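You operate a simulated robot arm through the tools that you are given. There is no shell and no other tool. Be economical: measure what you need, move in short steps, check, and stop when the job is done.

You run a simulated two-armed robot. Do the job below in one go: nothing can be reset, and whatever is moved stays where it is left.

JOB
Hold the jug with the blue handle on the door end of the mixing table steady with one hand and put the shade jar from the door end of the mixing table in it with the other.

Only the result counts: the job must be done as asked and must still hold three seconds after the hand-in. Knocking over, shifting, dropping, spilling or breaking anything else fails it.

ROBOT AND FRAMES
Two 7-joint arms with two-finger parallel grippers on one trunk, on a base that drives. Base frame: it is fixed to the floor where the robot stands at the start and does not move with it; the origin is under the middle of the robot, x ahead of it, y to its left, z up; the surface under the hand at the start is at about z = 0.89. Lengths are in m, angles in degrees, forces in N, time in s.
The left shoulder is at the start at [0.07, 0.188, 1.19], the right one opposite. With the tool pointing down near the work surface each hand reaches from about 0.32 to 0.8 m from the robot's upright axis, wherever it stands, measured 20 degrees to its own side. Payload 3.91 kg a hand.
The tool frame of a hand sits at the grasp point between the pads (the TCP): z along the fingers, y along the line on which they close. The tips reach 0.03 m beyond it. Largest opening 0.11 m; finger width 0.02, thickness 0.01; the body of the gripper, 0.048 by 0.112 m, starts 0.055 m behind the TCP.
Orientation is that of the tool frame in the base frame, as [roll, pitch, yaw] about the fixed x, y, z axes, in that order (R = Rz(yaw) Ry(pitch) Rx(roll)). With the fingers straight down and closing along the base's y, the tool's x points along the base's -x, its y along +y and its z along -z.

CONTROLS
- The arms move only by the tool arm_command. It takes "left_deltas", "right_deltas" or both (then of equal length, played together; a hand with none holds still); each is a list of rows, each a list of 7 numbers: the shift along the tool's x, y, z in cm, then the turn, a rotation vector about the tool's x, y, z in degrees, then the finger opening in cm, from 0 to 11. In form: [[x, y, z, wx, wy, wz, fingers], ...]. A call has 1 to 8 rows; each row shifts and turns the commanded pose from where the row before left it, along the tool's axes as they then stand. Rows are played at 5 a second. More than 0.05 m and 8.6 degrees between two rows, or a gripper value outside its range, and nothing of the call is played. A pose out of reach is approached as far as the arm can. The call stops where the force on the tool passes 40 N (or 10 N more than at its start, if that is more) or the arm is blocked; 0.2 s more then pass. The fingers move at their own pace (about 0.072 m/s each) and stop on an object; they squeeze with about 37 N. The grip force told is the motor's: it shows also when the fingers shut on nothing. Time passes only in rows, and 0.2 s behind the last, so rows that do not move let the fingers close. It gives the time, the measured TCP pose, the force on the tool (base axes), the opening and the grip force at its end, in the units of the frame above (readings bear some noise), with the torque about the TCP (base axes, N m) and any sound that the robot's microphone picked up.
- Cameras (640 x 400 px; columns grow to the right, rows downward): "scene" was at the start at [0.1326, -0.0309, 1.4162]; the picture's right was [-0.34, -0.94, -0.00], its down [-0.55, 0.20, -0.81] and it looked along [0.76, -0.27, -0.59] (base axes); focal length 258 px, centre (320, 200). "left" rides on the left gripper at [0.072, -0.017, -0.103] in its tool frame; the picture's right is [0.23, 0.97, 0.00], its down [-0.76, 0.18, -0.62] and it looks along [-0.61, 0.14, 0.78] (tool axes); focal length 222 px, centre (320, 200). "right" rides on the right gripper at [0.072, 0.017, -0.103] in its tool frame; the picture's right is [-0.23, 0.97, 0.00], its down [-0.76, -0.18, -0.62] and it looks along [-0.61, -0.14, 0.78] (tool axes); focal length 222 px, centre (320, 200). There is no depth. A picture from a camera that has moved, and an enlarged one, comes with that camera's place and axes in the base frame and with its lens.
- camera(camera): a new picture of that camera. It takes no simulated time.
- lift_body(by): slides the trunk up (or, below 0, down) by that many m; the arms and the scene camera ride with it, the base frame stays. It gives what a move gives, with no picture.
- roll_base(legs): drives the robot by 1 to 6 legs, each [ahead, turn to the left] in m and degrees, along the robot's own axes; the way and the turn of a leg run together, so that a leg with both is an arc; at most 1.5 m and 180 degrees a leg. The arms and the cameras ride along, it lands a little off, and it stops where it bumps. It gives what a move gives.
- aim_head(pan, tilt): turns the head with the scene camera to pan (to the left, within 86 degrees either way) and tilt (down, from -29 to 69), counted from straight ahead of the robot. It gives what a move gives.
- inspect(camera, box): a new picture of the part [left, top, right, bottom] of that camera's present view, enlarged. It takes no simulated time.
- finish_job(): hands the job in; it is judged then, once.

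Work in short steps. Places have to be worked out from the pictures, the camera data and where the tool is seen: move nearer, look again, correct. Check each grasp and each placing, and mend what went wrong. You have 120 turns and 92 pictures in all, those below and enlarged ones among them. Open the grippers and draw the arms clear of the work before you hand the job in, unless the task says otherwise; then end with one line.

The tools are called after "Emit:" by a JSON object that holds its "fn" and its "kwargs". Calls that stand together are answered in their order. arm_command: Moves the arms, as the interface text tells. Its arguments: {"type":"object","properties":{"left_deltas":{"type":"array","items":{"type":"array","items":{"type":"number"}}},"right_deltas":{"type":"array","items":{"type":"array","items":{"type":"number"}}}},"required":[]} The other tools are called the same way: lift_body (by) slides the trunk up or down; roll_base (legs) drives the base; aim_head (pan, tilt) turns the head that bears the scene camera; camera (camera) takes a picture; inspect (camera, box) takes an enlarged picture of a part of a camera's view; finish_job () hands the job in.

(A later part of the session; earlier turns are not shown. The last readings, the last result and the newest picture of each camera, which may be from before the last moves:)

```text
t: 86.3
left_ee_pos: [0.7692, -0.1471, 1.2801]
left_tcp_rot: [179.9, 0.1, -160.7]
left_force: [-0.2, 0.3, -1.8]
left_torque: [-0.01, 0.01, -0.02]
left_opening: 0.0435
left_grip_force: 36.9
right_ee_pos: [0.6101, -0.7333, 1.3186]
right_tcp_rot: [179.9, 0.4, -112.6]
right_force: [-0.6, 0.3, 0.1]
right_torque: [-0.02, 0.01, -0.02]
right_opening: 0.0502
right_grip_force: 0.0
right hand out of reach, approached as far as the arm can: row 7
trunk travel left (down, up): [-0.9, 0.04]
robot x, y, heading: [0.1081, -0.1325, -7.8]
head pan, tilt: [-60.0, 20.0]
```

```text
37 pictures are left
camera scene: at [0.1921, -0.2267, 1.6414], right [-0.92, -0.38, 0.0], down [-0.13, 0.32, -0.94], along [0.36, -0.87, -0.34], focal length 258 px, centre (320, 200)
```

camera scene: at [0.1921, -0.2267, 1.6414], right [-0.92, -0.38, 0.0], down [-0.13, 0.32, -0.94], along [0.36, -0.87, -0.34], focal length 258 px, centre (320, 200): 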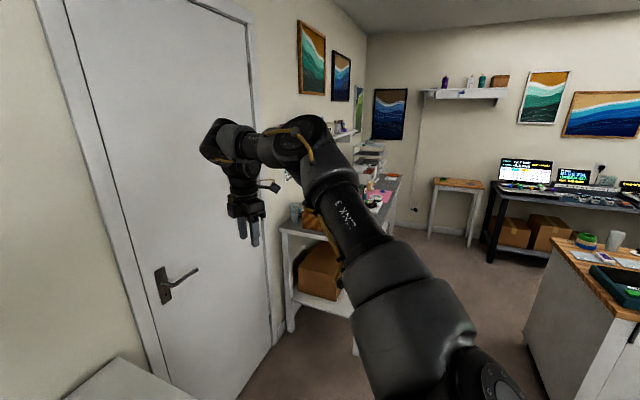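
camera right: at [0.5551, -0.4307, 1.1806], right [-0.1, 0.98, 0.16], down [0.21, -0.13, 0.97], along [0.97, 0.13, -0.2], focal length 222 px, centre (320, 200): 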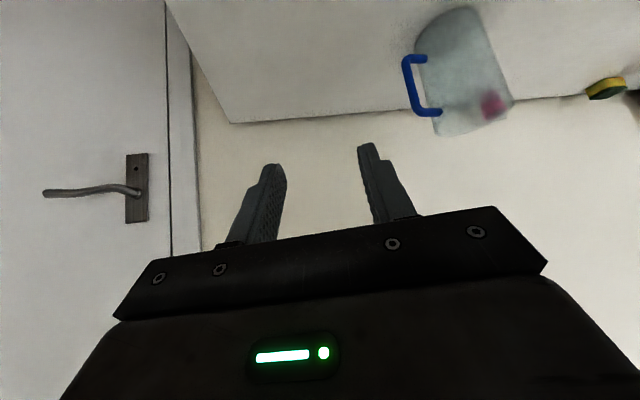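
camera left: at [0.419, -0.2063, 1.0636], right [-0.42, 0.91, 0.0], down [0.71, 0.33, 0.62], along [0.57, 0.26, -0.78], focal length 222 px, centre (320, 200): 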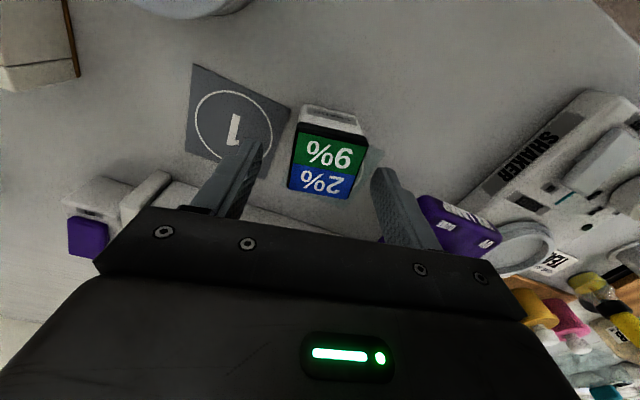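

The straight arm stops at about 34° outward, so a shoulder joint is at its limit in this branch. I look at the left arm's posture, since it does reach, to compare.

Emit:
{"fn": "aim_head", "kwargs": {"pan": 45, "tilt": 20}}

Emit:
{"fn": "camera", "kwargs": {"camera": "scene"}}

```text
t: 88.2
left_ee_pos: [0.7673, -0.1464, 1.2796]
left_tcp_rot: [-179.9, 0.1, -160.6]
left_force: [-0.2, -0.5, -1.0]
left_torque: [-0.03, -0.02, 0.0]
left_opening: 0.0435
left_grip_force: 37.1
right_ee_pos: [0.6087, -0.7328, 1.3179]
right_tcp_rot: [179.8, 0.3, -112.6]
right_force: [-0.7, 1.0, 0.1]
right_torque: [0.01, 0.04, 0.0]
right_opening: 0.0502
right_grip_force: 0.1
trunk travel left (down, up): [-0.9, 0.04]
robot x, y, heading: [0.1036, -0.1311, -7.5]
head pan, tilt: [45.0, 20.0]
```

```text
36 pictures are left
camera scene: at [0.2292, -0.0836, 1.6415], right [0.61, -0.8, 0.0], down [-0.27, -0.21, -0.94], along [0.75, 0.57, -0.34], focal length 258 px, centre (320, 200)
```

scene: 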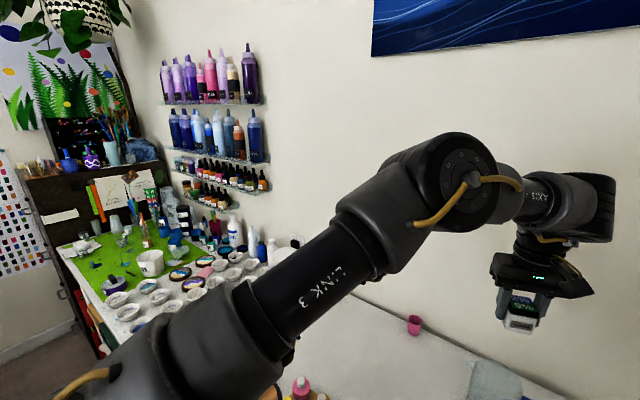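

The left arm's upper arm swings fully forward while the right one cannot, so I take the right arm's limited zone as given. Turning the base about 13° left, with the trunk lower and the right tool pointing inward and flat, should put the handle within its zone and keep the jug in reach of the left hand. First I draw the left hand back and up.

Emit:
{"fn": "arm_command", "kwargs": {"left_deltas": [[3.6, 2.5, -2, 0, 0, 0, 3], [3.6, 2.5, -2, 0, 0, 0, 3], [3.6, 2.5, -2, 0, 0, 0, 3], [3.6, 2.5, -2, 0, 0, 0, 3], [3.6, 2.5, -2, 0, 0, 0, 3], [3.6, 2.5, -2, 0, 0, 0, 3], [3.6, 2.5, -2, 0, 0, 0, 3], [2, 2, -2, 0, 0, 0, 3]]}}

Emit:
{"fn": "lift_body", "kwargs": {"by": -0.22}}

Emit:
{"fn": "roll_base", "kwargs": {"legs": [[0, 13]]}}

```text
t: 90.0
left_ee_pos: [0.444, -0.0492, 1.4431]
left_tcp_rot: [-179.9, 0.2, -160.8]
left_force: [0.6, -0.7, -1.8]
left_torque: [0.03, 0.02, 0.04]
left_opening: 0.0432
left_grip_force: 36.7
right_ee_pos: [0.6076, -0.7315, 1.3198]
right_tcp_rot: [180.0, 0.2, -112.6]
right_force: [0.6, -0.2, 0.1]
right_torque: [-0.04, -0.02, 0.0]
right_opening: 0.0501
right_grip_force: 0.0
trunk travel left (down, up): [-0.9, 0.04]
robot x, y, heading: [0.1031, -0.1304, -7.5]
head pan, tilt: [45.0, 20.0]
```

```text
t: 92.3
left_ee_pos: [0.4451, -0.0513, 1.2231]
left_tcp_rot: [-179.9, 0.1, -160.7]
left_force: [0.2, 0.0, -1.2]
left_torque: [-0.01, -0.01, 0.02]
left_opening: 0.0435
left_grip_force: 37.0
right_ee_pos: [0.6086, -0.7324, 1.0986]
right_tcp_rot: [179.9, 0.4, -112.6]
right_force: [-1.2, -0.3, -0.3]
right_torque: [0.0, 0.0, -0.02]
right_opening: 0.0501
right_grip_force: 0.1
trunk travel left (down, up): [-0.68, 0.26]
robot x, y, heading: [0.1078, -0.1318, -7.5]
head pan, tilt: [45.0, 20.0]
```

```text
t: 93.5
left_ee_pos: [0.4183, 0.0241, 1.2221]
left_tcp_rot: [179.9, 0.1, -147.6]
left_force: [-0.7, 1.1, -1.4]
left_torque: [0.0, 0.0, -0.03]
left_opening: 0.0433
left_grip_force: 37.3
right_ee_pos: [0.7317, -0.6025, 1.097]
right_tcp_rot: [179.8, 0.3, -99.4]
right_force: [-0.4, 0.8, -0.2]
right_torque: [-0.01, -0.02, 0.03]
right_opening: 0.0499
right_grip_force: 0.1
trunk travel left (down, up): [-0.68, 0.26]
robot x, y, heading: [0.106, -0.1313, 5.7]
head pan, tilt: [45.0, 20.0]
```

Now I turn the right tool to heading 50° and tilt it towards 27° below horizontal, in place.

Emit:
{"fn": "arm_command", "kwargs": {"right_deltas": [[0, 0, 0, 0, 0, 7.6, 5], [0, 0, 0, 0, 0, 7.6, 5], [0, 0, 0, 0, 0, 7.6, 5], [0, 0, 0, 0, 0, 7.6, 5], [0, 0, 0, 0, -7.9, 0, 5], [0, 0, 0, 0, -7.9, 0, 5], [0, 0, 0, 0, -7.9, 0, 5], [0, 0, 0, 0, -7.9, 0, 5]]}}

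Emit:
{"fn": "arm_command", "kwargs": {"right_deltas": [[0, 0, 0, 0, -7.9, 0, 5], [0, 0, 0, 0, -7.9, 0, 5], [0, 0, 0, 0, -7.9, 0, 5], [0, 0, 0, 0, -7.9, 0, 5]]}}

Emit:
{"fn": "aim_head", "kwargs": {"pan": -12, "tilt": 42}}

Emit:
{"fn": "camera", "kwargs": {"camera": "scene"}}

```text
t: 95.3
left_ee_pos: [0.4166, 0.0229, 1.2229]
left_tcp_rot: [180.0, 0.2, -147.5]
left_force: [-0.2, -0.4, -1.6]
left_torque: [0.02, 0.01, -0.01]
left_opening: 0.0436
left_grip_force: 37.2
right_ee_pos: [0.7326, -0.6035, 1.0973]
right_tcp_rot: [179.7, 32.1, -130.1]
right_force: [0.3, -0.7, -0.2]
right_torque: [-0.01, -0.02, -0.01]
right_opening: 0.0501
right_grip_force: 0.0
trunk travel left (down, up): [-0.68, 0.26]
robot x, y, heading: [0.104, -0.1301, 5.5]
head pan, tilt: [45.0, 20.0]
```

```text
t: 96.3
left_ee_pos: [0.4184, 0.0225, 1.223]
left_tcp_rot: [179.9, 0.0, -147.6]
left_force: [-0.2, 0.3, -1.5]
left_torque: [0.04, -0.04, 0.01]
left_opening: 0.0435
left_grip_force: 36.4
right_ee_pos: [0.7321, -0.6029, 1.0989]
right_tcp_rot: [179.4, 63.6, -130.3]
right_force: [0.0, 0.0, 0.4]
right_torque: [0.01, -0.03, -0.01]
right_opening: 0.0501
right_grip_force: 0.2
trunk travel left (down, up): [-0.68, 0.26]
robot x, y, heading: [0.1068, -0.1344, 5.8]
head pan, tilt: [45.0, 20.0]
```

```text
t: 97.6
left_ee_pos: [0.4177, 0.0253, 1.223]
left_tcp_rot: [179.9, 0.2, -147.6]
left_force: [0.7, -1.8, -1.9]
left_torque: [-0.03, 0.03, 0.01]
left_opening: 0.0436
left_grip_force: 36.8
right_ee_pos: [0.7319, -0.602, 1.099]
right_tcp_rot: [179.4, 63.4, -130.3]
right_force: [0.4, -0.6, 0.0]
right_torque: [0.01, -0.02, 0.02]
right_opening: 0.0501
right_grip_force: 0.1
trunk travel left (down, up): [-0.68, 0.26]
robot x, y, heading: [0.1065, -0.1372, 5.7]
head pan, tilt: [-12.0, 42.0]
```

```text
35 pictures are left
camera scene: at [0.238, -0.1379, 1.3872], right [-0.11, -0.99, 0.0], down [-0.66, 0.08, -0.74], along [0.74, -0.08, -0.67], focal length 258 px, centre (320, 200)
```

scene: 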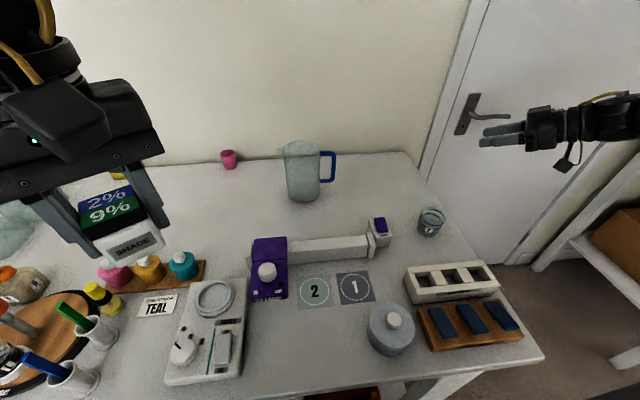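

No limit hit. I move along a straight line to the pre-grasp point, 10 cm short of the handle bar.

Emit:
{"fn": "arm_command", "kwargs": {"right_deltas": [[-0.7, 2.7, 3.95, 0, 0, 0, 5], [-0.7, 2.7, 3.95, 0, 0, 0, 5], [-0.7, 2.7, 3.95, 0, 0, 0, 5], [-0.7, 2.7, 3.95, 0, 0, 0, 5], [-0.7, 2.7, 3.95, 0, 0, 0, 5], [-0.7, 2.6, 3.95, 0, 0, 0, 5]]}}

Emit:
{"fn": "camera", "kwargs": {"camera": "right"}}

Emit:
{"fn": "camera", "kwargs": {"camera": "scene"}}

```text
t: 99.0
left_ee_pos: [0.4189, 0.0263, 1.2217]
left_tcp_rot: [-179.9, 0.0, -147.7]
left_force: [-0.4, -0.4, 0.1]
left_torque: [0.0, 0.03, 0.0]
left_opening: 0.0435
left_grip_force: 37.2
right_ee_pos: [0.7564, -0.32, 1.0273]
right_tcp_rot: [179.4, 63.3, -130.3]
right_force: [-0.1, 0.6, -0.2]
right_torque: [0.01, -0.02, 0.02]
right_opening: 0.05
right_grip_force: 0.0
trunk travel left (down, up): [-0.68, 0.26]
robot x, y, heading: [0.1014, -0.1323, 5.3]
head pan, tilt: [-12.0, 42.0]
```

```text
34 pictures are left
camera right: at [0.6643, -0.4049, 1.0087], right [-0.68, 0.7, 0.21], down [0.0, -0.28, 0.96], along [0.73, 0.65, 0.19], focal length 222 px, centre (320, 200)
```

right: 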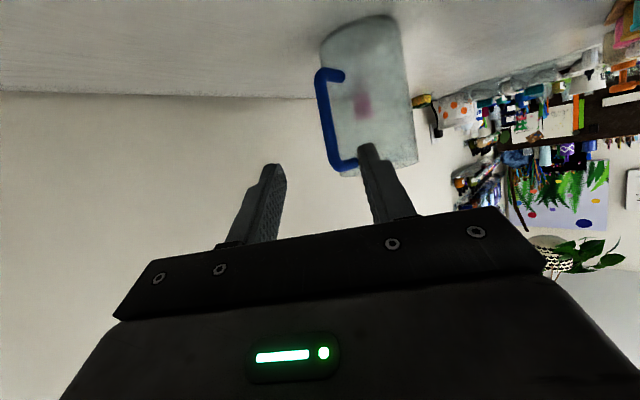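

```text
33 pictures are left
camera scene: at [0.2392, -0.1358, 1.3871], right [-0.11, -0.99, 0.0], down [-0.67, 0.07, -0.74], along [0.74, -0.09, -0.67], focal length 258 px, centre (320, 200)
```

scene: 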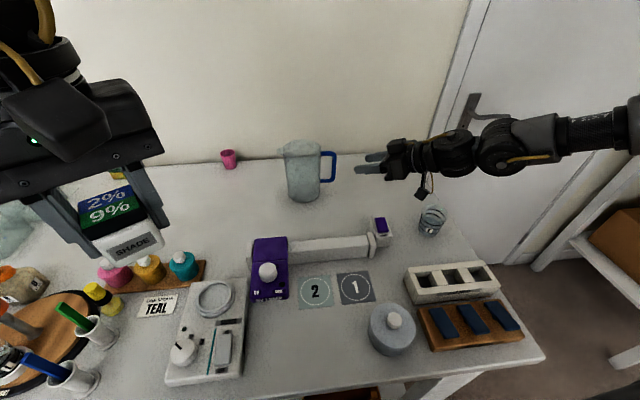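

Reachable at last. The right camera shows the bar about 9 mm to the tool's +y side. I shift by that, advance 5 cm and look again.

Emit:
{"fn": "arm_command", "kwargs": {"right_deltas": [[0, 0.9, 0, 0, 0, 0, 5], [0, 0, 2.5, 0, 0, 0, 5], [0, 0, 2.5, 0, 0, 0, 5]]}}

Emit:
{"fn": "inspect", "kwargs": {"camera": "right", "box": [200, 0, 440, 220]}}

Emit:
{"fn": "inspect", "kwargs": {"camera": "scene", "box": [260, 120, 420, 220]}}

```text
t: 99.8
left_ee_pos: [0.4179, 0.0251, 1.2232]
left_tcp_rot: [180.0, 0.0, -147.6]
left_force: [-0.6, 0.0, -1.2]
left_torque: [-0.03, 0.03, -0.01]
left_opening: 0.0434
left_grip_force: 36.5
right_ee_pos: [0.7784, -0.2823, 1.0078]
right_tcp_rot: [179.5, 63.3, -130.5]
right_force: [-0.6, 0.0, 1.3]
right_torque: [0.0, 0.0, 0.01]
right_opening: 0.0502
right_grip_force: 0.2
trunk travel left (down, up): [-0.68, 0.26]
robot x, y, heading: [0.1054, -0.1336, 5.5]
head pan, tilt: [-12.0, 42.0]
```

```text
1.82 times, centred on (320, 110) of right
camera zoom: at [0.6868, -0.3669, 0.9884], right [-0.68, 0.7, 0.21], down [0.0, -0.28, 0.96], along [0.73, 0.65, 0.19], focal length 404 px, centre (320, 364)
```

zoom: 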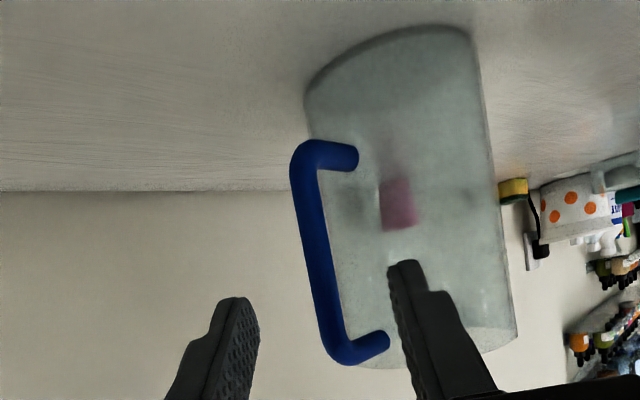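

```text
4.00 times, centred on (340, 170) of scene
camera zoom: at [0.2387, -0.1376, 1.3871], right [-0.11, -0.99, 0.0], down [-0.67, 0.08, -0.74], along [0.74, -0.08, -0.67], focal length 1033 px, centre (240, 320)
```

zoom: 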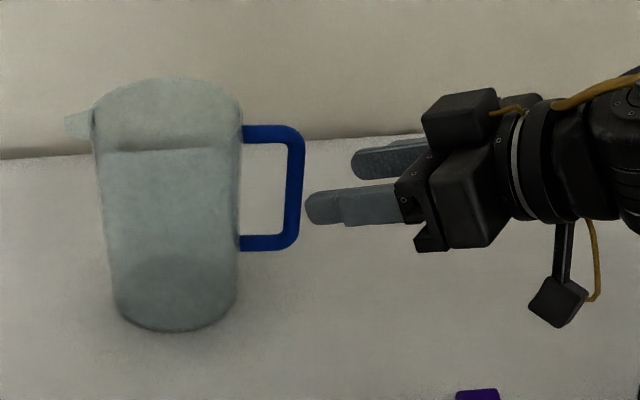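

The bar is centred and the hand aims at its middle. I narrow the opening to 3.8 cm and advance another 4.5 cm in small steps.

Emit:
{"fn": "arm_command", "kwargs": {"right_deltas": [[0, 0, 0, 0, 0, 0, 3.8], [0, 0, 1.5, 0, 0, 0, 3.8], [0, 0, 1.5, 0, 0, 0, 3.8], [0, 0, 1.5, 0, 0, 0, 3.8]]}}

Emit:
{"fn": "inspect", "kwargs": {"camera": "right", "box": [200, 0, 440, 220]}}

Emit:
{"fn": "inspect", "kwargs": {"camera": "scene", "box": [260, 120, 420, 220]}}

```text
t: 100.8
left_ee_pos: [0.4196, 0.0257, 1.222]
left_tcp_rot: [179.9, 0.0, -147.6]
left_force: [0.8, 0.1, -1.2]
left_torque: [-0.02, 0.01, 0.0]
left_opening: 0.0433
left_grip_force: 37.0
right_ee_pos: [0.8007, -0.2527, 0.9908]
right_tcp_rot: [179.5, 63.4, -130.4]
right_force: [-0.2, -0.1, 0.0]
right_torque: [0.03, 0.0, 0.02]
right_opening: 0.0379
right_grip_force: 0.1
right hand out of reach, approached as far as the arm can: row 4
trunk travel left (down, up): [-0.68, 0.26]
robot x, y, heading: [0.1037, -0.1333, 5.4]
head pan, tilt: [-12.0, 42.0]
```

```text
1.82 times, centred on (320, 110) of right
camera zoom: at [0.7096, -0.3369, 0.9712], right [-0.68, 0.7, 0.21], down [0.0, -0.28, 0.96], along [0.73, 0.65, 0.19], focal length 404 px, centre (320, 364)
```

zoom: 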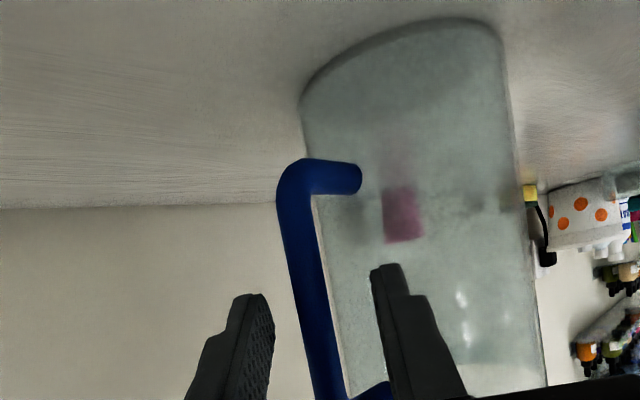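

```text
4.00 times, centred on (340, 170) of scene
camera zoom: at [0.2382, -0.1373, 1.3872], right [-0.11, -0.99, 0.0], down [-0.67, 0.08, -0.74], along [0.74, -0.08, -0.67], focal length 1033 px, centre (240, 320)
```

zoom: 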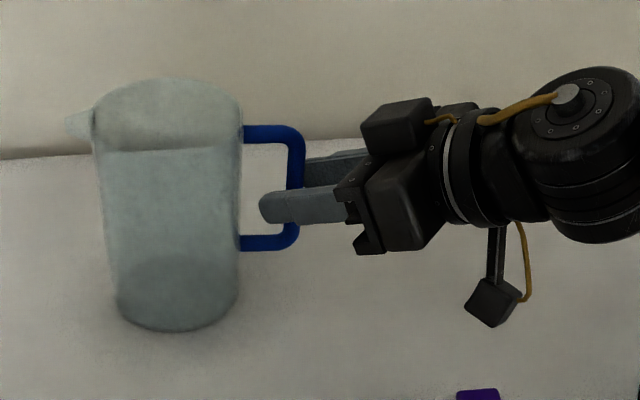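

The fingers straddle the bar, about 2 cm past it, with the bar some 3 mm off centre. I correct by 3 mm and close gently.

Emit:
{"fn": "arm_command", "kwargs": {"right_deltas": [[0, -0.3, 0, 0, 0, 0, 3.8], [0, 0, 0, 0, 0, 0, 2.6], [0, 0, 0, 0, 0, 0, 2.0], [0, 0, 0, 0, 0, 0, 1.6], [0, 0, 0, 0, 0, 0, 1.2], [0, 0, 0, 0, 0, 0, 0.8], [0, 0, 0, 0, 0, 0, 0.6]]}}

Emit:
{"fn": "inspect", "kwargs": {"camera": "scene", "box": [260, 120, 420, 220]}}

Emit:
{"fn": "inspect", "kwargs": {"camera": "right", "box": [200, 0, 440, 220]}}

```text
t: 102.4
left_ee_pos: [0.4181, 0.0246, 1.2222]
left_tcp_rot: [-180.0, 0.2, -147.5]
left_force: [-0.7, 0.0, -1.4]
left_torque: [-0.01, 0.02, 0.03]
left_opening: 0.0433
left_grip_force: 36.5
right_ee_pos: [0.8025, -0.255, 0.9909]
right_tcp_rot: [179.4, 63.4, -130.4]
right_force: [0.0, 0.4, -0.1]
right_torque: [0.02, -0.01, 0.0]
right_opening: 0.0105
right_grip_force: 37.2
trunk travel left (down, up): [-0.68, 0.26]
robot x, y, heading: [0.1096, -0.1301, 5.7]
head pan, tilt: [-12.0, 42.0]
```

```text
4.00 times, centred on (340, 170) of scene
camera zoom: at [0.2379, -0.1377, 1.3872], right [-0.11, -0.99, 0.0], down [-0.67, 0.08, -0.74], along [0.74, -0.08, -0.67], focal length 1033 px, centre (240, 320)
```

zoom: 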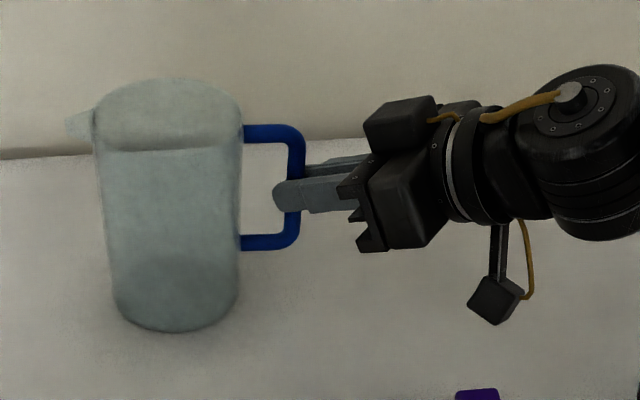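

```text
1.82 times, centred on (320, 110) of right
camera zoom: at [0.7113, -0.3393, 0.9714], right [-0.68, 0.7, 0.21], down [0.0, -0.28, 0.96], along [0.73, 0.65, 0.19], focal length 404 px, centre (320, 364)
```

zoom: 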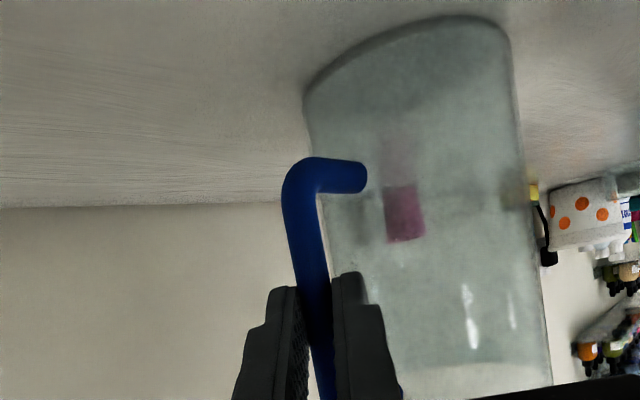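

The handle is gripped at 10.5 mm and the jug has not moved. It stands at [0.822,-0.156] with its rim at z≈1.041. Now I turn the left hand to heading -15° for the best reach.

Emit:
{"fn": "arm_command", "kwargs": {"left_deltas": [[0, 0, 0, 0, 0, 7.9, 3], [0, 0, 0, 0, 0, 7.9, 3], [0, 0, 0, 0, 0, 7.9, 3], [0, 0, 0, 0, 0, 7.9, 3], [0, 0, 0, 0, 0, 7.9, 3], [0, 0, 0, 0, 0, 7.9, 3]]}}

```text
t: 103.8
left_ee_pos: [0.4174, 0.0151, 1.217]
left_tcp_rot: [179.0, -0.3, 171.2]
left_force: [0.2, -0.3, -1.0]
left_torque: [0.02, 0.0, -0.03]
left_opening: 0.0436
left_grip_force: 37.0
left hand out of reach, approached as far as the arm can: row 5, 6
right_ee_pos: [0.8021, -0.2572, 0.9918]
right_tcp_rot: [179.3, 63.4, -130.4]
right_force: [-0.3, -0.1, 1.2]
right_torque: [0.01, 0.0, 0.02]
right_opening: 0.0109
right_grip_force: 37.0
trunk travel left (down, up): [-0.68, 0.26]
robot x, y, heading: [0.1057, -0.1319, 5.5]
head pan, tilt: [-12.0, 42.0]
```

Heading -9° is as far as the left hand turns, which is fine. I carry the jar towards the jug at z≈1.22, stopping a little short.

Emit:
{"fn": "arm_command", "kwargs": {"left_deltas": [[-4.5, -1.2, 0, 0, 0, -2, 3], [-4.5, -1.2, 0, 0, 0, 0, 3], [-4.5, -1.2, 0, 0, 0, 0, 3], [-4.5, -1.2, 0, 0, 0, 0, 3], [-4.5, -1.2, 0, 0, 0, 0, 3], [-4.5, -1.2, 0, 0, 0, 0, 3], [-4.5, -1.2, 0, 0, 0, 0, 3], [-4.5, -1.2, 0, 0, 0, 0, 3]]}}

Emit:
{"fn": "camera", "kwargs": {"camera": "scene"}}

Emit:
{"fn": "camera", "kwargs": {"camera": "left"}}

```text
t: 105.8
left_ee_pos: [0.6746, -0.1255, 1.2232]
left_tcp_rot: [-175.9, 1.1, 176.9]
left_force: [0.2, -0.3, -2.0]
left_torque: [-0.02, -0.01, -0.03]
left_opening: 0.0436
left_grip_force: 36.2
left hand out of reach, approached as far as the arm can: row 5, 6, 7, 8
right_ee_pos: [0.8038, -0.2551, 0.9911]
right_tcp_rot: [179.4, 63.4, -130.4]
right_force: [0.6, -0.4, 0.4]
right_torque: [-0.09, 0.02, -0.01]
right_opening: 0.011
right_grip_force: 37.2
trunk travel left (down, up): [-0.68, 0.26]
robot x, y, heading: [0.1027, -0.1328, 5.5]
head pan, tilt: [-12.0, 42.0]
stopped in row 8 (left hand): the arm was blocked; the commanded pose is now the measured one
```

```text
26 pictures are left
camera scene: at [0.2376, -0.1384, 1.3872], right [-0.11, -0.99, 0.0], down [-0.66, 0.08, -0.74], along [0.74, -0.08, -0.67], focal length 258 px, centre (320, 200)
```

scene: 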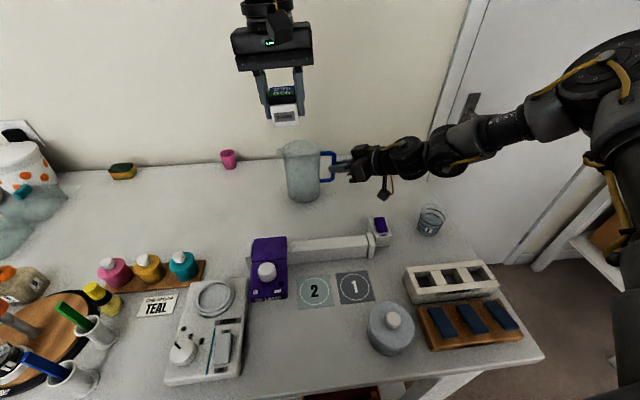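

```text
25 pictures are left
camera left: at [0.6001, -0.1289, 1.3262], right [-0.17, 0.98, -0.07], down [0.76, 0.18, 0.62], along [0.63, 0.05, -0.78], focal length 222 px, centre (320, 200)
```

left: 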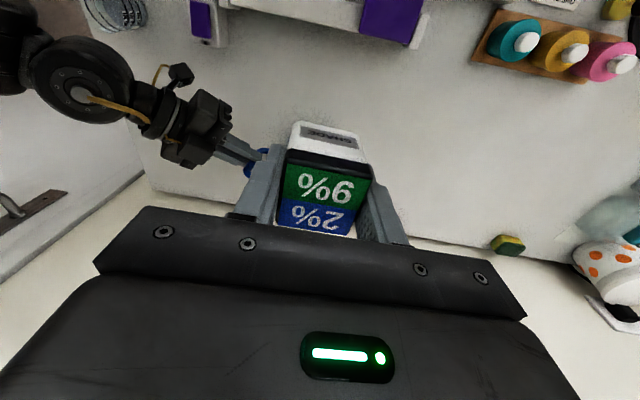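

The left arm is short of reach at this height, so its posture lags. I level the roll, come down to about 1.13 (still above the rim) and tilt the tool forward to gain reach.

Emit:
{"fn": "arm_command", "kwargs": {"left_deltas": [[1, 0, 0, -4.1, 0, 0, 3], [0, 0, 3, 0, 0, 0, 3], [0, 0, 3, 0, 0, 0, 3], [0, 0, 2, 0, 0, 0, 3], [0, 0, 0, 0, -7, 0, 3], [0, 0, 0, 0, -7, 0, 3], [0, 0, 0, 0, 0, 0, 3]]}}

```text
t: 107.4
left_ee_pos: [0.6618, -0.1246, 1.1419]
left_tcp_rot: [-179.6, 15.4, 177.1]
left_force: [-0.1, 0.1, -2.0]
left_torque: [0.0, 0.03, -0.01]
left_opening: 0.0435
left_grip_force: 36.8
left hand out of reach, approached as far as the arm can: row 1
right_ee_pos: [0.804, -0.2541, 0.9906]
right_tcp_rot: [179.1, 63.4, -130.3]
right_force: [-0.3, 0.9, 1.1]
right_torque: [-0.11, 0.03, 0.0]
right_opening: 0.011
right_grip_force: 37.0
trunk travel left (down, up): [-0.68, 0.26]
robot x, y, heading: [0.1042, -0.1338, 5.3]
head pan, tilt: [-12.0, 42.0]
```

Tilt is 15° now. I move 10 cm horizontally ahead towards the jug at z≈1.14.

Emit:
{"fn": "arm_command", "kwargs": {"left_deltas": [[-3.25, -0.5, 0.9, 0, 0, 0, 3], [-3.25, -0.5, 0.9, 0, 0, 0, 3], [-3.25, -0.5, 0.9, 0, 0, 0, 3], [0, 0, 0, 0, 0, 0, 3]]}}

```text
t: 108.6
left_ee_pos: [0.7361, -0.1242, 1.1516]
left_tcp_rot: [-176.1, 15.4, -179.0]
left_force: [-0.1, 0.0, -1.4]
left_torque: [-0.01, -0.01, 0.0]
left_opening: 0.0434
left_grip_force: 36.7
left hand out of reach, approached as far as the arm can: row 2, 3
right_ee_pos: [0.8047, -0.2554, 0.9922]
right_tcp_rot: [179.4, 63.5, -130.3]
right_force: [-0.1, -0.3, -1.2]
right_torque: [-0.12, 0.0, 0.03]
right_opening: 0.0107
right_grip_force: 37.2
trunk travel left (down, up): [-0.68, 0.26]
robot x, y, heading: [0.1052, -0.1357, 5.7]
head pan, tilt: [-12.0, 42.0]
stopped in row 4 (left hand): the arm was blocked; the commanded pose is now the measured one
```

The low-yaw wrist limit is binding again. I back off slightly, undo the tilt, turn the left hand to ψ≈205 where it reached far before, and then tilt it towards the jug.

Emit:
{"fn": "arm_command", "kwargs": {"left_deltas": [[3, 0, 0, -3.9, 0, 0, 3], [0, 0, 0, 0, 7.7, 0, 3], [0, 0, 0, 0, 7.7, 0, 3], [0, 0, 0, 0, 0, -8, 3], [0, 0, 0, 0, 0, -8, 3], [0, 0, 0, 0, 0, -8, 3], [0, 0, 0, 0, 0, 0, 3]]}}

```text
t: 110.2
left_ee_pos: [0.6912, -0.1177, 1.1458]
left_tcp_rot: [-178.9, -0.6, -153.7]
left_force: [0.1, -0.3, -1.2]
left_torque: [0.0, -0.02, 0.0]
left_opening: 0.0437
left_grip_force: 36.9
left hand out of reach, approached as far as the arm can: row 3
right_ee_pos: [0.8031, -0.2547, 0.9916]
right_tcp_rot: [179.4, 63.4, -130.4]
right_force: [0.8, -0.6, -1.6]
right_torque: [-0.12, 0.02, 0.05]
right_opening: 0.0111
right_grip_force: 37.1
trunk travel left (down, up): [-0.68, 0.26]
robot x, y, heading: [0.1031, -0.1328, 5.6]
head pan, tilt: [-12.0, 42.0]
```

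Now I move the tool-down hand towards the jug axis at z≈1.12 and see how far it gets.

Emit:
{"fn": "arm_command", "kwargs": {"left_deltas": [[-3.2, -2.9, 0.8, 0, 0, 0, 3], [-3.2, -2.9, 0.8, 0, 0, 0, 3], [-3.2, -2.9, 0.8, 0, 0, 0, 3]]}}

```text
t: 111.0
left_ee_pos: [0.7243, -0.1092, 1.1052]
left_tcp_rot: [-179.1, -0.3, -154.2]
left_force: [0.3, -0.5, -0.8]
left_torque: [0.0, 0.04, 0.04]
left_opening: 0.0435
left_grip_force: 36.7
left hand out of reach, approached as far as the arm can: row 1, 2, 3
right_ee_pos: [0.8045, -0.2537, 0.99]
right_tcp_rot: [179.3, 63.4, -130.3]
right_force: [1.0, 0.1, -1.5]
right_torque: [-0.12, 0.06, 0.04]
right_opening: 0.0108
right_grip_force: 37.4
trunk travel left (down, up): [-0.68, 0.26]
robot x, y, heading: [0.1072, -0.1332, 5.5]
head pan, tilt: [-12.0, 42.0]
```

The left hand is about 9 cm short of the jug axis and a large tilt would not fit the jug, so the base must come closer. I open the right hand, back it straight out along its axis, and draw the left hand back as well.

Emit:
{"fn": "arm_command", "kwargs": {"right_deltas": [[0, 0, 0, 0, 0, 0, 2.0], [0, 0, 0, 0, 0, 0, 3.8], [0, 0, -2, 0, 0, 0, 3.8], [0, 0, -3, 0, 0, 0, 3.8], [0, 0, -4, 0, 0, 0, 3.8], [0, 0, -4, 0, 0, 0, 3.8]], "left_deltas": [[3, 2, 0, 0, 0, 0, 3], [3, 2, 0, 0, 0, 0, 3], [3, 2, -2, 0, 0, 0, 3], [3, 2, -2, 0, 0, 0, 3], [0, 0, -2, 0, 0, 0, 3], [0, 0, -2, 0, 0, 0, 3]]}}

Emit:
{"fn": "roll_base", "kwargs": {"legs": [[0.04, 0]]}}

Emit:
{"fn": "camera", "kwargs": {"camera": "scene"}}

```text
t: 112.4
left_ee_pos: [0.5756, -0.0993, 1.1847]
left_tcp_rot: [179.7, 0.4, -155.4]
left_force: [-0.3, 0.3, -0.7]
left_torque: [0.02, -0.03, 0.02]
left_opening: 0.0435
left_grip_force: 37.0
right_ee_pos: [0.7263, -0.3484, 1.0498]
right_tcp_rot: [179.6, 63.6, -130.3]
right_force: [-0.4, -0.8, -0.2]
right_torque: [0.01, -0.02, 0.01]
right_opening: 0.0381
right_grip_force: 0.1
trunk travel left (down, up): [-0.68, 0.26]
robot x, y, heading: [0.1027, -0.1299, 5.8]
head pan, tilt: [-12.0, 42.0]
```

```text
t: 113.2
left_ee_pos: [0.5917, -0.095, 1.1818]
left_tcp_rot: [179.8, 0.0, -155.3]
left_force: [0.5, 0.1, -1.4]
left_torque: [-0.02, 0.01, 0.02]
left_opening: 0.0435
left_grip_force: 36.6
right_ee_pos: [0.7428, -0.3444, 1.0471]
right_tcp_rot: [179.4, 63.4, -130.2]
right_force: [0.1, 0.4, -0.9]
right_torque: [0.04, -0.01, -0.02]
right_opening: 0.0381
right_grip_force: 0.1
trunk travel left (down, up): [-0.68, 0.26]
robot x, y, heading: [0.1162, -0.1278, 5.4]
head pan, tilt: [-12.0, 42.0]
stopped in leg 1: the robot was blocked; the commanded pose is now the measured one
```

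```text
24 pictures are left
camera scene: at [0.2522, -0.1359, 1.3869], right [-0.11, -0.99, 0.0], down [-0.67, 0.08, -0.74], along [0.74, -0.08, -0.67], focal length 258 px, centre (320, 200)
```

scene: 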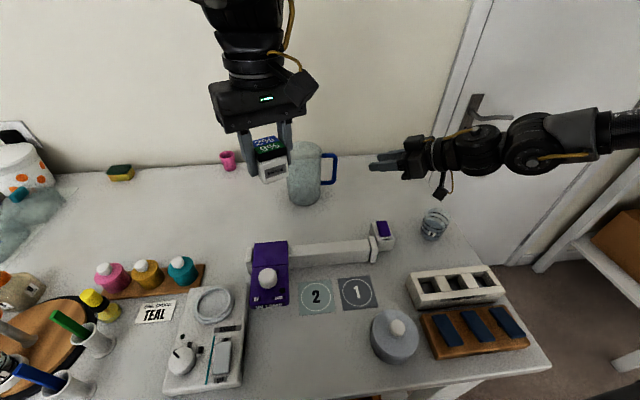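

The base touches the table at x≈0.116, which is as close as it goes (the left hand gains about 1 cm, and the rest must come from a moderate tilt). I re-approach the handle with the right hand along the same line.

Emit:
{"fn": "arm_command", "kwargs": {"right_deltas": [[0.2, 1.2, 0, 0, 0, 0, 3.8], [0, 0, 3, 0, 0, 0, 3.8], [0, 0, 3, 0, 0, 0, 3.8], [0, 0, 2, 0, 0, 0, 3.8]]}}

Emit:
{"fn": "inspect", "kwargs": {"camera": "right", "box": [200, 0, 440, 220]}}

```text
t: 114.2
left_ee_pos: [0.5878, -0.0965, 1.1819]
left_tcp_rot: [179.9, 0.2, -155.4]
left_force: [0.7, -0.1, -0.6]
left_torque: [-0.03, 0.03, -0.02]
left_opening: 0.0434
left_grip_force: 37.5
right_ee_pos: [0.7774, -0.2833, 1.0119]
right_tcp_rot: [179.5, 63.4, -130.4]
right_force: [-0.2, 0.3, 0.5]
right_torque: [-0.01, -0.01, 0.0]
right_opening: 0.0379
right_grip_force: 0.0
trunk travel left (down, up): [-0.68, 0.26]
robot x, y, heading: [0.1113, -0.1289, 5.3]
head pan, tilt: [-12.0, 42.0]
```

```text
1.82 times, centred on (320, 110) of right
camera zoom: at [0.6858, -0.3677, 0.9924], right [-0.68, 0.7, 0.21], down [0.0, -0.28, 0.96], along [0.73, 0.65, 0.19], focal length 404 px, centre (320, 364)
```

zoom: 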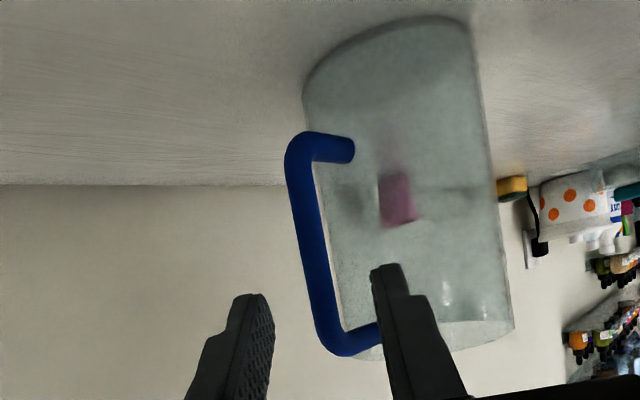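

Aligned, with the bar 3 mm to one side. I correct that and advance 4.3 cm, then close.

Emit:
{"fn": "arm_command", "kwargs": {"right_deltas": [[0.2, -0.3, 0, 0, 0, 0, 3.8], [0, 0, 1.5, 0, 0, 0, 3.8], [0, 0, 1.5, 0, 0, 0, 3.8], [0, 0, 1.3, 0, 0, 0, 3.8], [0, 0, 0, 0, 0, 0, 3.8]]}}

Emit:
{"fn": "inspect", "kwargs": {"camera": "right", "box": [200, 0, 440, 220]}}

```text
t: 115.4
left_ee_pos: [0.5887, -0.0971, 1.1827]
left_tcp_rot: [179.8, 0.2, -155.3]
left_force: [-0.3, 0.3, -0.5]
left_torque: [0.0, -0.03, -0.02]
left_opening: 0.0436
left_grip_force: 37.3
right_ee_pos: [0.8024, -0.2565, 0.9915]
right_tcp_rot: [179.6, 63.5, -130.2]
right_force: [0.5, 0.4, 0.5]
right_torque: [-0.01, 0.01, 0.0]
right_opening: 0.0382
right_grip_force: 0.1
trunk travel left (down, up): [-0.68, 0.26]
robot x, y, heading: [0.1169, -0.1307, 5.4]
head pan, tilt: [-12.0, 42.0]
```

```text
1.82 times, centred on (320, 110) of right
camera zoom: at [0.7107, -0.3409, 0.9715], right [-0.68, 0.7, 0.21], down [0.0, -0.28, 0.96], along [0.73, 0.65, 0.19], focal length 404 px, centre (320, 364)
```

zoom: 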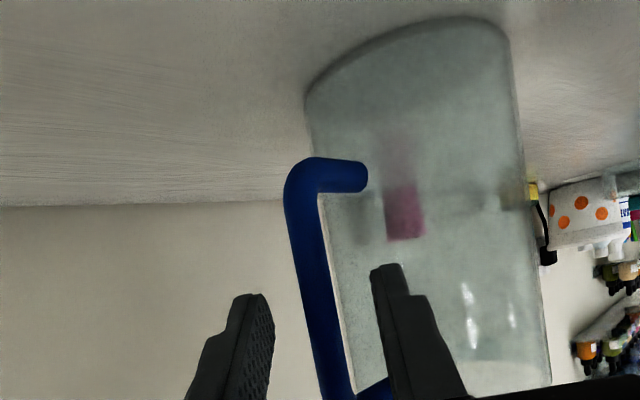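

Well placed without reaching the limit. Before closing, I check the left hand's reach: yaw to about 192° and tilt 24° towards the jug.

Emit:
{"fn": "arm_command", "kwargs": {"left_deltas": [[0, 0, 0, 0, 0, 6.3, 3], [0, 0, 0, 0, 0, 6.3, 3], [0, 0, 0, 2.34, -7.65, 0, 3], [0, 0, 0, 2.34, -7.65, 0, 3], [0, 0, 0, 2.34, -7.65, 0, 3], [0, 0, 0, 0, 0, 0, 3]]}}

```text
t: 116.8
left_ee_pos: [0.5888, -0.0957, 1.1831]
left_tcp_rot: [-172.6, 23.0, -166.4]
left_force: [0.3, -0.3, -1.6]
left_torque: [0.02, -0.01, 0.01]
left_opening: 0.0434
left_grip_force: 37.4
right_ee_pos: [0.802, -0.2564, 0.9912]
right_tcp_rot: [179.6, 63.5, -130.2]
right_force: [0.3, -0.8, -0.4]
right_torque: [0.01, -0.01, 0.03]
right_opening: 0.038
right_grip_force: 0.1
trunk travel left (down, up): [-0.68, 0.26]
robot x, y, heading: [0.1182, -0.1286, 5.6]
head pan, tilt: [-12.0, 42.0]
```

Tilted cleanly. I move to just over the jug (jar bottom about 3 cm above the rim).

Emit:
{"fn": "arm_command", "kwargs": {"left_deltas": [[-3, -1.67, 3, 0, 0, 0, 3], [-3, -1.67, 3, 0, 0, 0, 3], [-3, -1.67, 3, 0, 0, 0, 3], [-3, -1.67, 3, 0, 0, 0, 3], [-3, -1.67, 3, 0, 0, 0, 3], [0, 0, 0, 0, 0, 0, 3]]}}

Emit:
{"fn": "camera", "kwargs": {"camera": "scene"}}

```text
t: 118.2
left_ee_pos: [0.8029, -0.1375, 1.1224]
left_tcp_rot: [-171.4, 22.9, -164.9]
left_force: [-0.6, 0.2, -1.0]
left_torque: [-0.02, -0.01, 0.03]
left_opening: 0.0437
left_grip_force: 36.8
right_ee_pos: [0.8015, -0.2555, 0.9925]
right_tcp_rot: [179.7, 63.4, -130.1]
right_force: [0.5, 0.5, 1.0]
right_torque: [-0.02, 0.0, 0.04]
right_opening: 0.038
right_grip_force: 0.0
trunk travel left (down, up): [-0.68, 0.26]
robot x, y, heading: [0.117, -0.1284, 5.6]
head pan, tilt: [-12.0, 42.0]
```

```text
21 pictures are left
camera scene: at [0.2479, -0.136, 1.3874], right [-0.11, -0.99, 0.0], down [-0.66, 0.08, -0.74], along [0.74, -0.08, -0.67], focal length 258 px, centre (320, 200)
```

scene: 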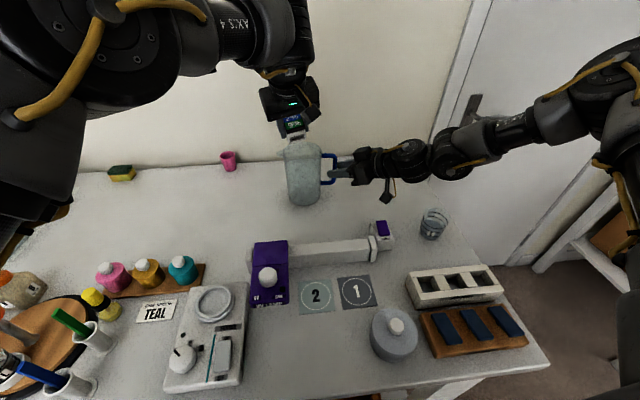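

The left hand reaches with this tilt. Now I close the right hand on the handle.

Emit:
{"fn": "arm_command", "kwargs": {"right_deltas": [[0, 0, 0.3, 0, 0, 0, 3], [0, 0, 0, 0, 0, 0, 2.2], [0, 0, 0, 0, 0, 0, 1.6], [0, 0, 0, 0, 0, 0, 1.2], [0, 0, 0, 0, 0, 0, 0.8], [0, 0, 0, 0, 0, 0, 0.6]]}}

Emit:
{"fn": "inspect", "kwargs": {"camera": "scene", "box": [250, 70, 410, 210]}}

Emit:
{"fn": "camera", "kwargs": {"camera": "left"}}

```text
t: 119.6
left_ee_pos: [0.804, -0.1357, 1.1189]
left_tcp_rot: [-171.8, 22.8, -164.9]
left_force: [-0.1, -0.7, -1.5]
left_torque: [0.01, 0.01, -0.02]
left_opening: 0.0435
left_grip_force: 36.8
right_ee_pos: [0.8045, -0.2547, 0.9874]
right_tcp_rot: [179.6, 63.5, -130.2]
right_force: [-0.2, 0.5, 0.2]
right_torque: [-0.01, -0.02, -0.04]
right_opening: 0.0109
right_grip_force: 37.1
trunk travel left (down, up): [-0.68, 0.26]
robot x, y, heading: [0.1173, -0.1305, 5.4]
head pan, tilt: [-12.0, 42.0]
```

```text
2.86 times, centred on (330, 140) of scene
camera zoom: at [0.2494, -0.1366, 1.3872], right [-0.11, -0.99, 0.0], down [-0.67, 0.08, -0.74], along [0.74, -0.08, -0.67], focal length 738 px, centre (291, 371)
```

zoom: 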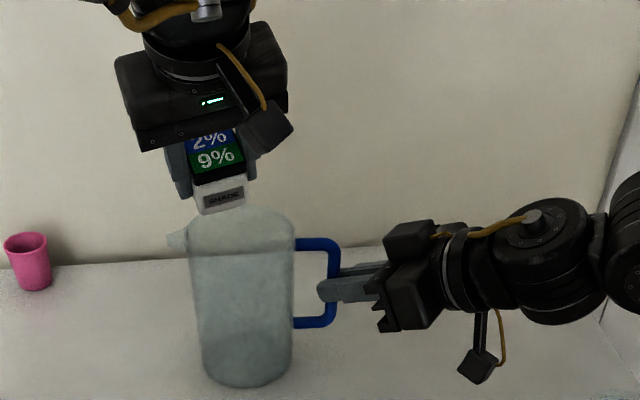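

```text
19 pictures are left
camera left: at [0.7022, -0.1643, 1.1864], right [-0.4, 0.89, -0.22], down [0.39, 0.38, 0.84], along [0.83, 0.25, -0.5], focal length 222 px, centre (320, 200)
```

left: 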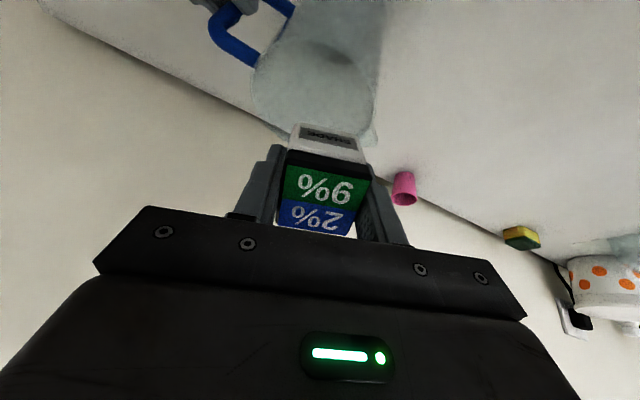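

The handle is gripped again (10.9 mm) and the jug is unmoved. The jar is still about 2 cm to +y of the jug's axis, so I shift it over the axis.

Emit:
{"fn": "arm_command", "kwargs": {"left_deltas": [[-0.4, -1.1, 0.5, 0, 0, 0, 3], [-0.4, -1.1, 0.5, 0, 0, 0, 3], [0, 0, 0, 0, 0, 0, 3]]}}

Emit:
{"fn": "inspect", "kwargs": {"camera": "scene", "box": [250, 90, 350, 210]}}

Emit:
{"fn": "inspect", "kwargs": {"camera": "left", "box": [200, 0, 440, 220]}}

```text
t: 120.4
left_ee_pos: [0.8032, -0.1367, 1.1147]
left_tcp_rot: [-171.7, 22.8, -165.0]
left_force: [0.0, -0.3, -0.7]
left_torque: [-0.02, 0.0, 0.01]
left_opening: 0.0433
left_grip_force: 36.7
left hand out of reach, approached as far as the arm can: row 1, 2
right_ee_pos: [0.8038, -0.2534, 0.9891]
right_tcp_rot: [179.4, 63.5, -130.1]
right_force: [0.1, -1.1, 1.0]
right_torque: [-0.03, 0.0, 0.02]
right_opening: 0.0111
right_grip_force: 36.8
trunk travel left (down, up): [-0.68, 0.26]
robot x, y, heading: [0.114, -0.1318, 5.6]
head pan, tilt: [-12.0, 42.0]
```

```text
3.33 times, centred on (300, 150) of scene
camera zoom: at [0.2494, -0.1366, 1.3872], right [-0.11, -0.99, 0.0], down [-0.67, 0.08, -0.74], along [0.74, -0.08, -0.67], focal length 860 px, centre (387, 367)
```

zoom: 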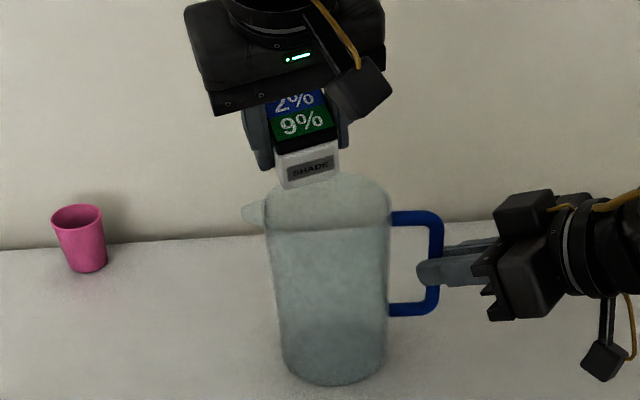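

```text
1.82 times, centred on (320, 110) of left
camera zoom: at [0.7011, -0.166, 1.1832], right [-0.4, 0.89, -0.22], down [0.39, 0.38, 0.84], along [0.83, 0.25, -0.5], focal length 404 px, centre (320, 364)
```

zoom: 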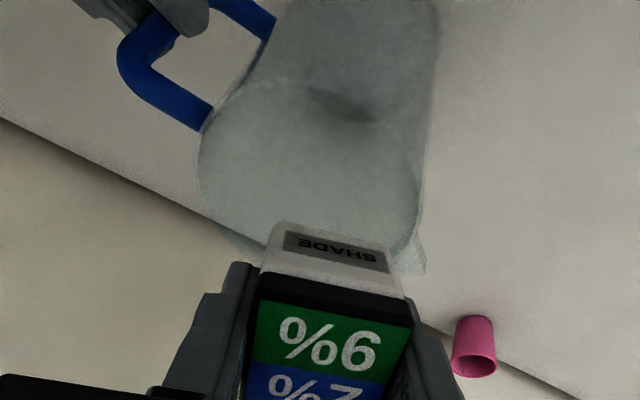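

At this height the left hand is 2 cm short. I add 6° of tilt and go 1.5 cm lower (still above the rim), then shift over the axis.

Emit:
{"fn": "arm_command", "kwargs": {"left_deltas": [[0, 0, 0, 1.7, -5.7, 0, 3], [0, 0, 0.8, 0, 0, 0, 3], [-0.2, -1.1, 0.3, 0, 0, 0, 3], [-0.2, -1.1, 0.3, 0, 0, 0, 3], [0, 0, 0, 0, 0, 0, 3]]}}

```text
t: 121.6
left_ee_pos: [0.8123, -0.1546, 1.1068]
left_tcp_rot: [-169.7, 28.6, -164.3]
left_force: [-0.3, -0.6, -1.1]
left_torque: [0.04, -0.01, -0.01]
left_opening: 0.0435
left_grip_force: 36.6
left hand out of reach, approached as far as the arm can: row 4
right_ee_pos: [0.8042, -0.2535, 0.9886]
right_tcp_rot: [179.4, 63.4, -130.2]
right_force: [-0.3, -0.7, 0.0]
right_torque: [-0.03, 0.01, 0.01]
right_opening: 0.0112
right_grip_force: 37.5
trunk travel left (down, up): [-0.68, 0.26]
robot x, y, heading: [0.1145, -0.1299, 5.6]
head pan, tilt: [-12.0, 42.0]
```

The jar is now almost on the jug's axis. I lower it 3 cm vertically while moving 8 mm ahead, then look.

Emit:
{"fn": "arm_command", "kwargs": {"left_deltas": [[0.38, 0.16, 1.5, 0, 0, 0, 3], [0.38, 0.16, 1.5, 0, 0, 0, 3], [0, 0, 0, 0, 0, 0, 3]]}}

Emit:
{"fn": "inspect", "kwargs": {"camera": "scene", "box": [250, 90, 350, 210]}}

Emit:
{"fn": "inspect", "kwargs": {"camera": "left", "box": [200, 0, 440, 220]}}

```text
t: 122.4
left_ee_pos: [0.8148, -0.157, 1.0728]
left_tcp_rot: [-170.5, 28.6, -165.2]
left_force: [-0.2, -0.6, -1.0]
left_torque: [0.0, -0.01, -0.05]
left_opening: 0.0436
left_grip_force: 36.4
right_ee_pos: [0.8036, -0.2541, 0.9889]
right_tcp_rot: [179.5, 63.5, -130.2]
right_force: [0.2, 0.0, 0.0]
right_torque: [-0.05, 0.02, 0.02]
right_opening: 0.0109
right_grip_force: 36.4
trunk travel left (down, up): [-0.68, 0.26]
robot x, y, heading: [0.1165, -0.1272, 5.4]
head pan, tilt: [-12.0, 42.0]
```

```text
3.33 times, centred on (300, 150) of scene
camera zoom: at [0.2493, -0.1366, 1.3872], right [-0.11, -0.99, 0.0], down [-0.67, 0.08, -0.74], along [0.74, -0.08, -0.67], focal length 860 px, centre (387, 367)
```

zoom: 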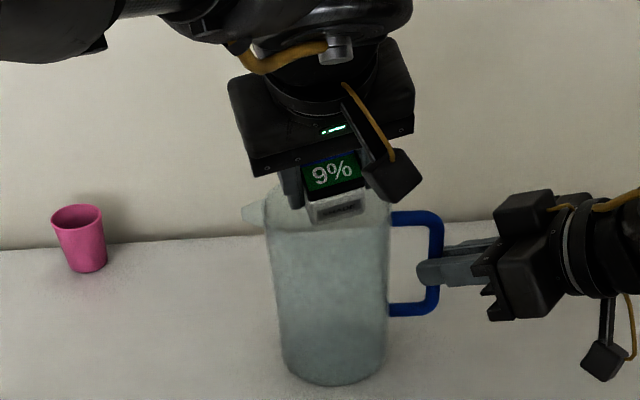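

```text
1.82 times, centred on (320, 110) of left
camera zoom: at [0.7057, -0.1844, 1.1295], right [-0.36, 0.9, -0.25], down [0.3, 0.37, 0.88], along [0.88, 0.24, -0.41], focal length 404 px, centre (320, 364)
```

zoom: 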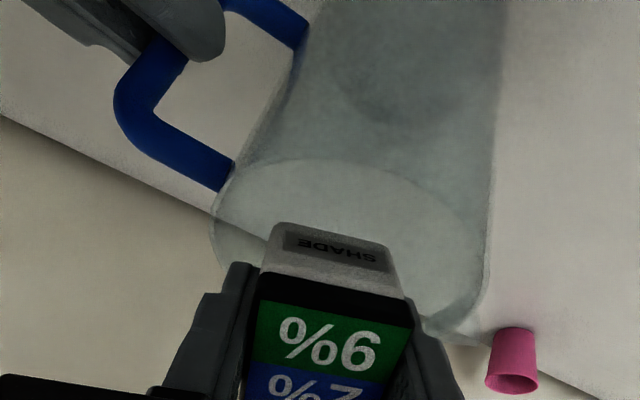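

The jar is entering the mouth roughly centred and the forces are quiet. I lower it further in small steps.

Emit:
{"fn": "arm_command", "kwargs": {"left_deltas": [[0.45, 0.18, 1.15, 0, 0, 0, 3], [0.45, 0.18, 1.15, 0, 0, 0, 3], [0, 0, 0, 0, 0, 0, 3]]}}

Emit:
{"fn": "inspect", "kwargs": {"camera": "scene", "box": [250, 90, 350, 210]}}

```text
t: 123.2
left_ee_pos: [0.8158, -0.1614, 1.0483]
left_tcp_rot: [-170.6, 28.8, -165.7]
left_force: [0.2, 0.1, -1.6]
left_torque: [0.02, 0.01, 0.04]
left_opening: 0.0434
left_grip_force: 36.9
left hand out of reach, approached as far as the arm can: row 2
right_ee_pos: [0.8046, -0.2552, 0.9895]
right_tcp_rot: [179.4, 63.5, -130.2]
right_force: [0.1, -0.3, -0.1]
right_torque: [-0.05, 0.03, 0.04]
right_opening: 0.011
right_grip_force: 37.4
trunk travel left (down, up): [-0.68, 0.26]
robot x, y, heading: [0.1166, -0.1274, 5.3]
head pan, tilt: [-12.0, 42.0]
```

```text
3.33 times, centred on (300, 150) of scene
camera zoom: at [0.2494, -0.1365, 1.3872], right [-0.11, -0.99, 0.0], down [-0.67, 0.08, -0.74], along [0.74, -0.08, -0.67], focal length 860 px, centre (387, 367)
```

zoom: 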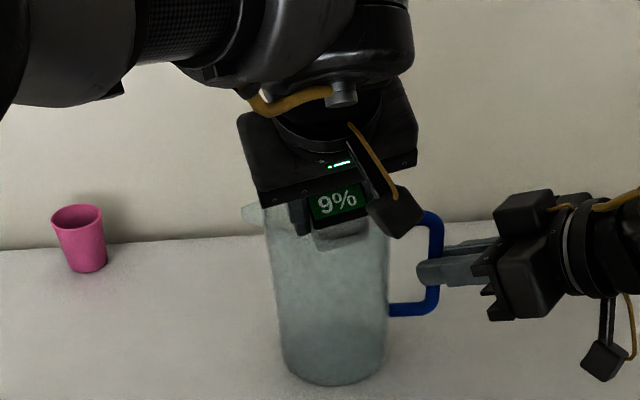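

The jar is inside the mouth now, with 4 cm below the rim and no contact force. I correct y by 5 mm and lower 2 cm more.

Emit:
{"fn": "arm_command", "kwargs": {"left_deltas": [[0.45, 0.6, 0.8, 0, 0, 0, 3], [0.45, 0.2, 0.8, 0, 0, 0, 3], [0, 0, 0, 0, 0, 0, 3]]}}

Emit:
{"fn": "inspect", "kwargs": {"camera": "scene", "box": [250, 90, 350, 210]}}

Emit:
{"fn": "inspect", "kwargs": {"camera": "left", "box": [200, 0, 440, 220]}}

```text
t: 124.0
left_ee_pos: [0.8161, -0.1538, 1.0305]
left_tcp_rot: [-170.5, 28.8, -165.5]
left_force: [3.5, -5.2, 5.6]
left_torque: [0.29, 0.28, -0.01]
left_opening: 0.0436
left_grip_force: 37.0
right_ee_pos: [0.8033, -0.2547, 0.9903]
right_tcp_rot: [179.5, 63.5, -130.1]
right_force: [-1.4, 4.7, -0.3]
right_torque: [-0.26, -0.36, 0.13]
right_opening: 0.011
right_grip_force: 36.8
trunk travel left (down, up): [-0.68, 0.26]
robot x, y, heading: [0.1139, -0.1318, 5.6]
head pan, tilt: [-12.0, 42.0]
```

```text
3.33 times, centred on (300, 150) of scene
camera zoom: at [0.2487, -0.1365, 1.3874], right [-0.11, -0.99, 0.0], down [-0.66, 0.08, -0.74], along [0.74, -0.08, -0.67], focal length 860 px, centre (387, 367)
```

zoom: 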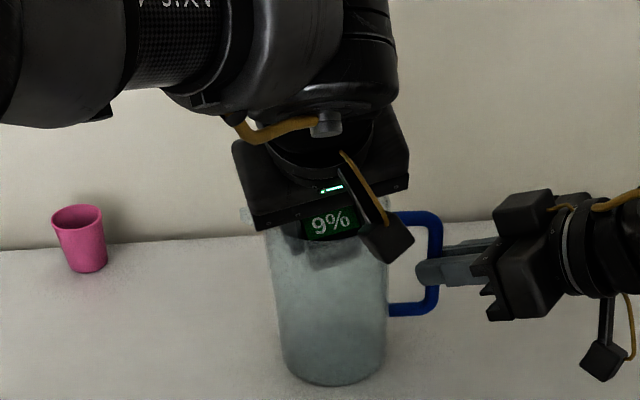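

```text
1.82 times, centred on (320, 110) of left
camera zoom: at [0.7069, -0.1811, 1.0867], right [-0.36, 0.9, -0.25], down [0.3, 0.36, 0.88], along [0.88, 0.24, -0.4], focal length 404 px, centre (320, 364)
```

zoom: 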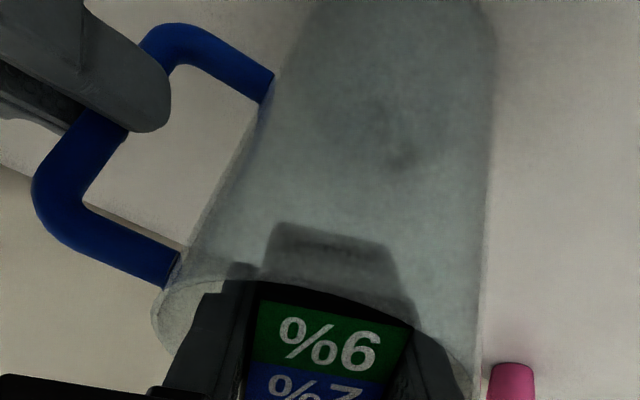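

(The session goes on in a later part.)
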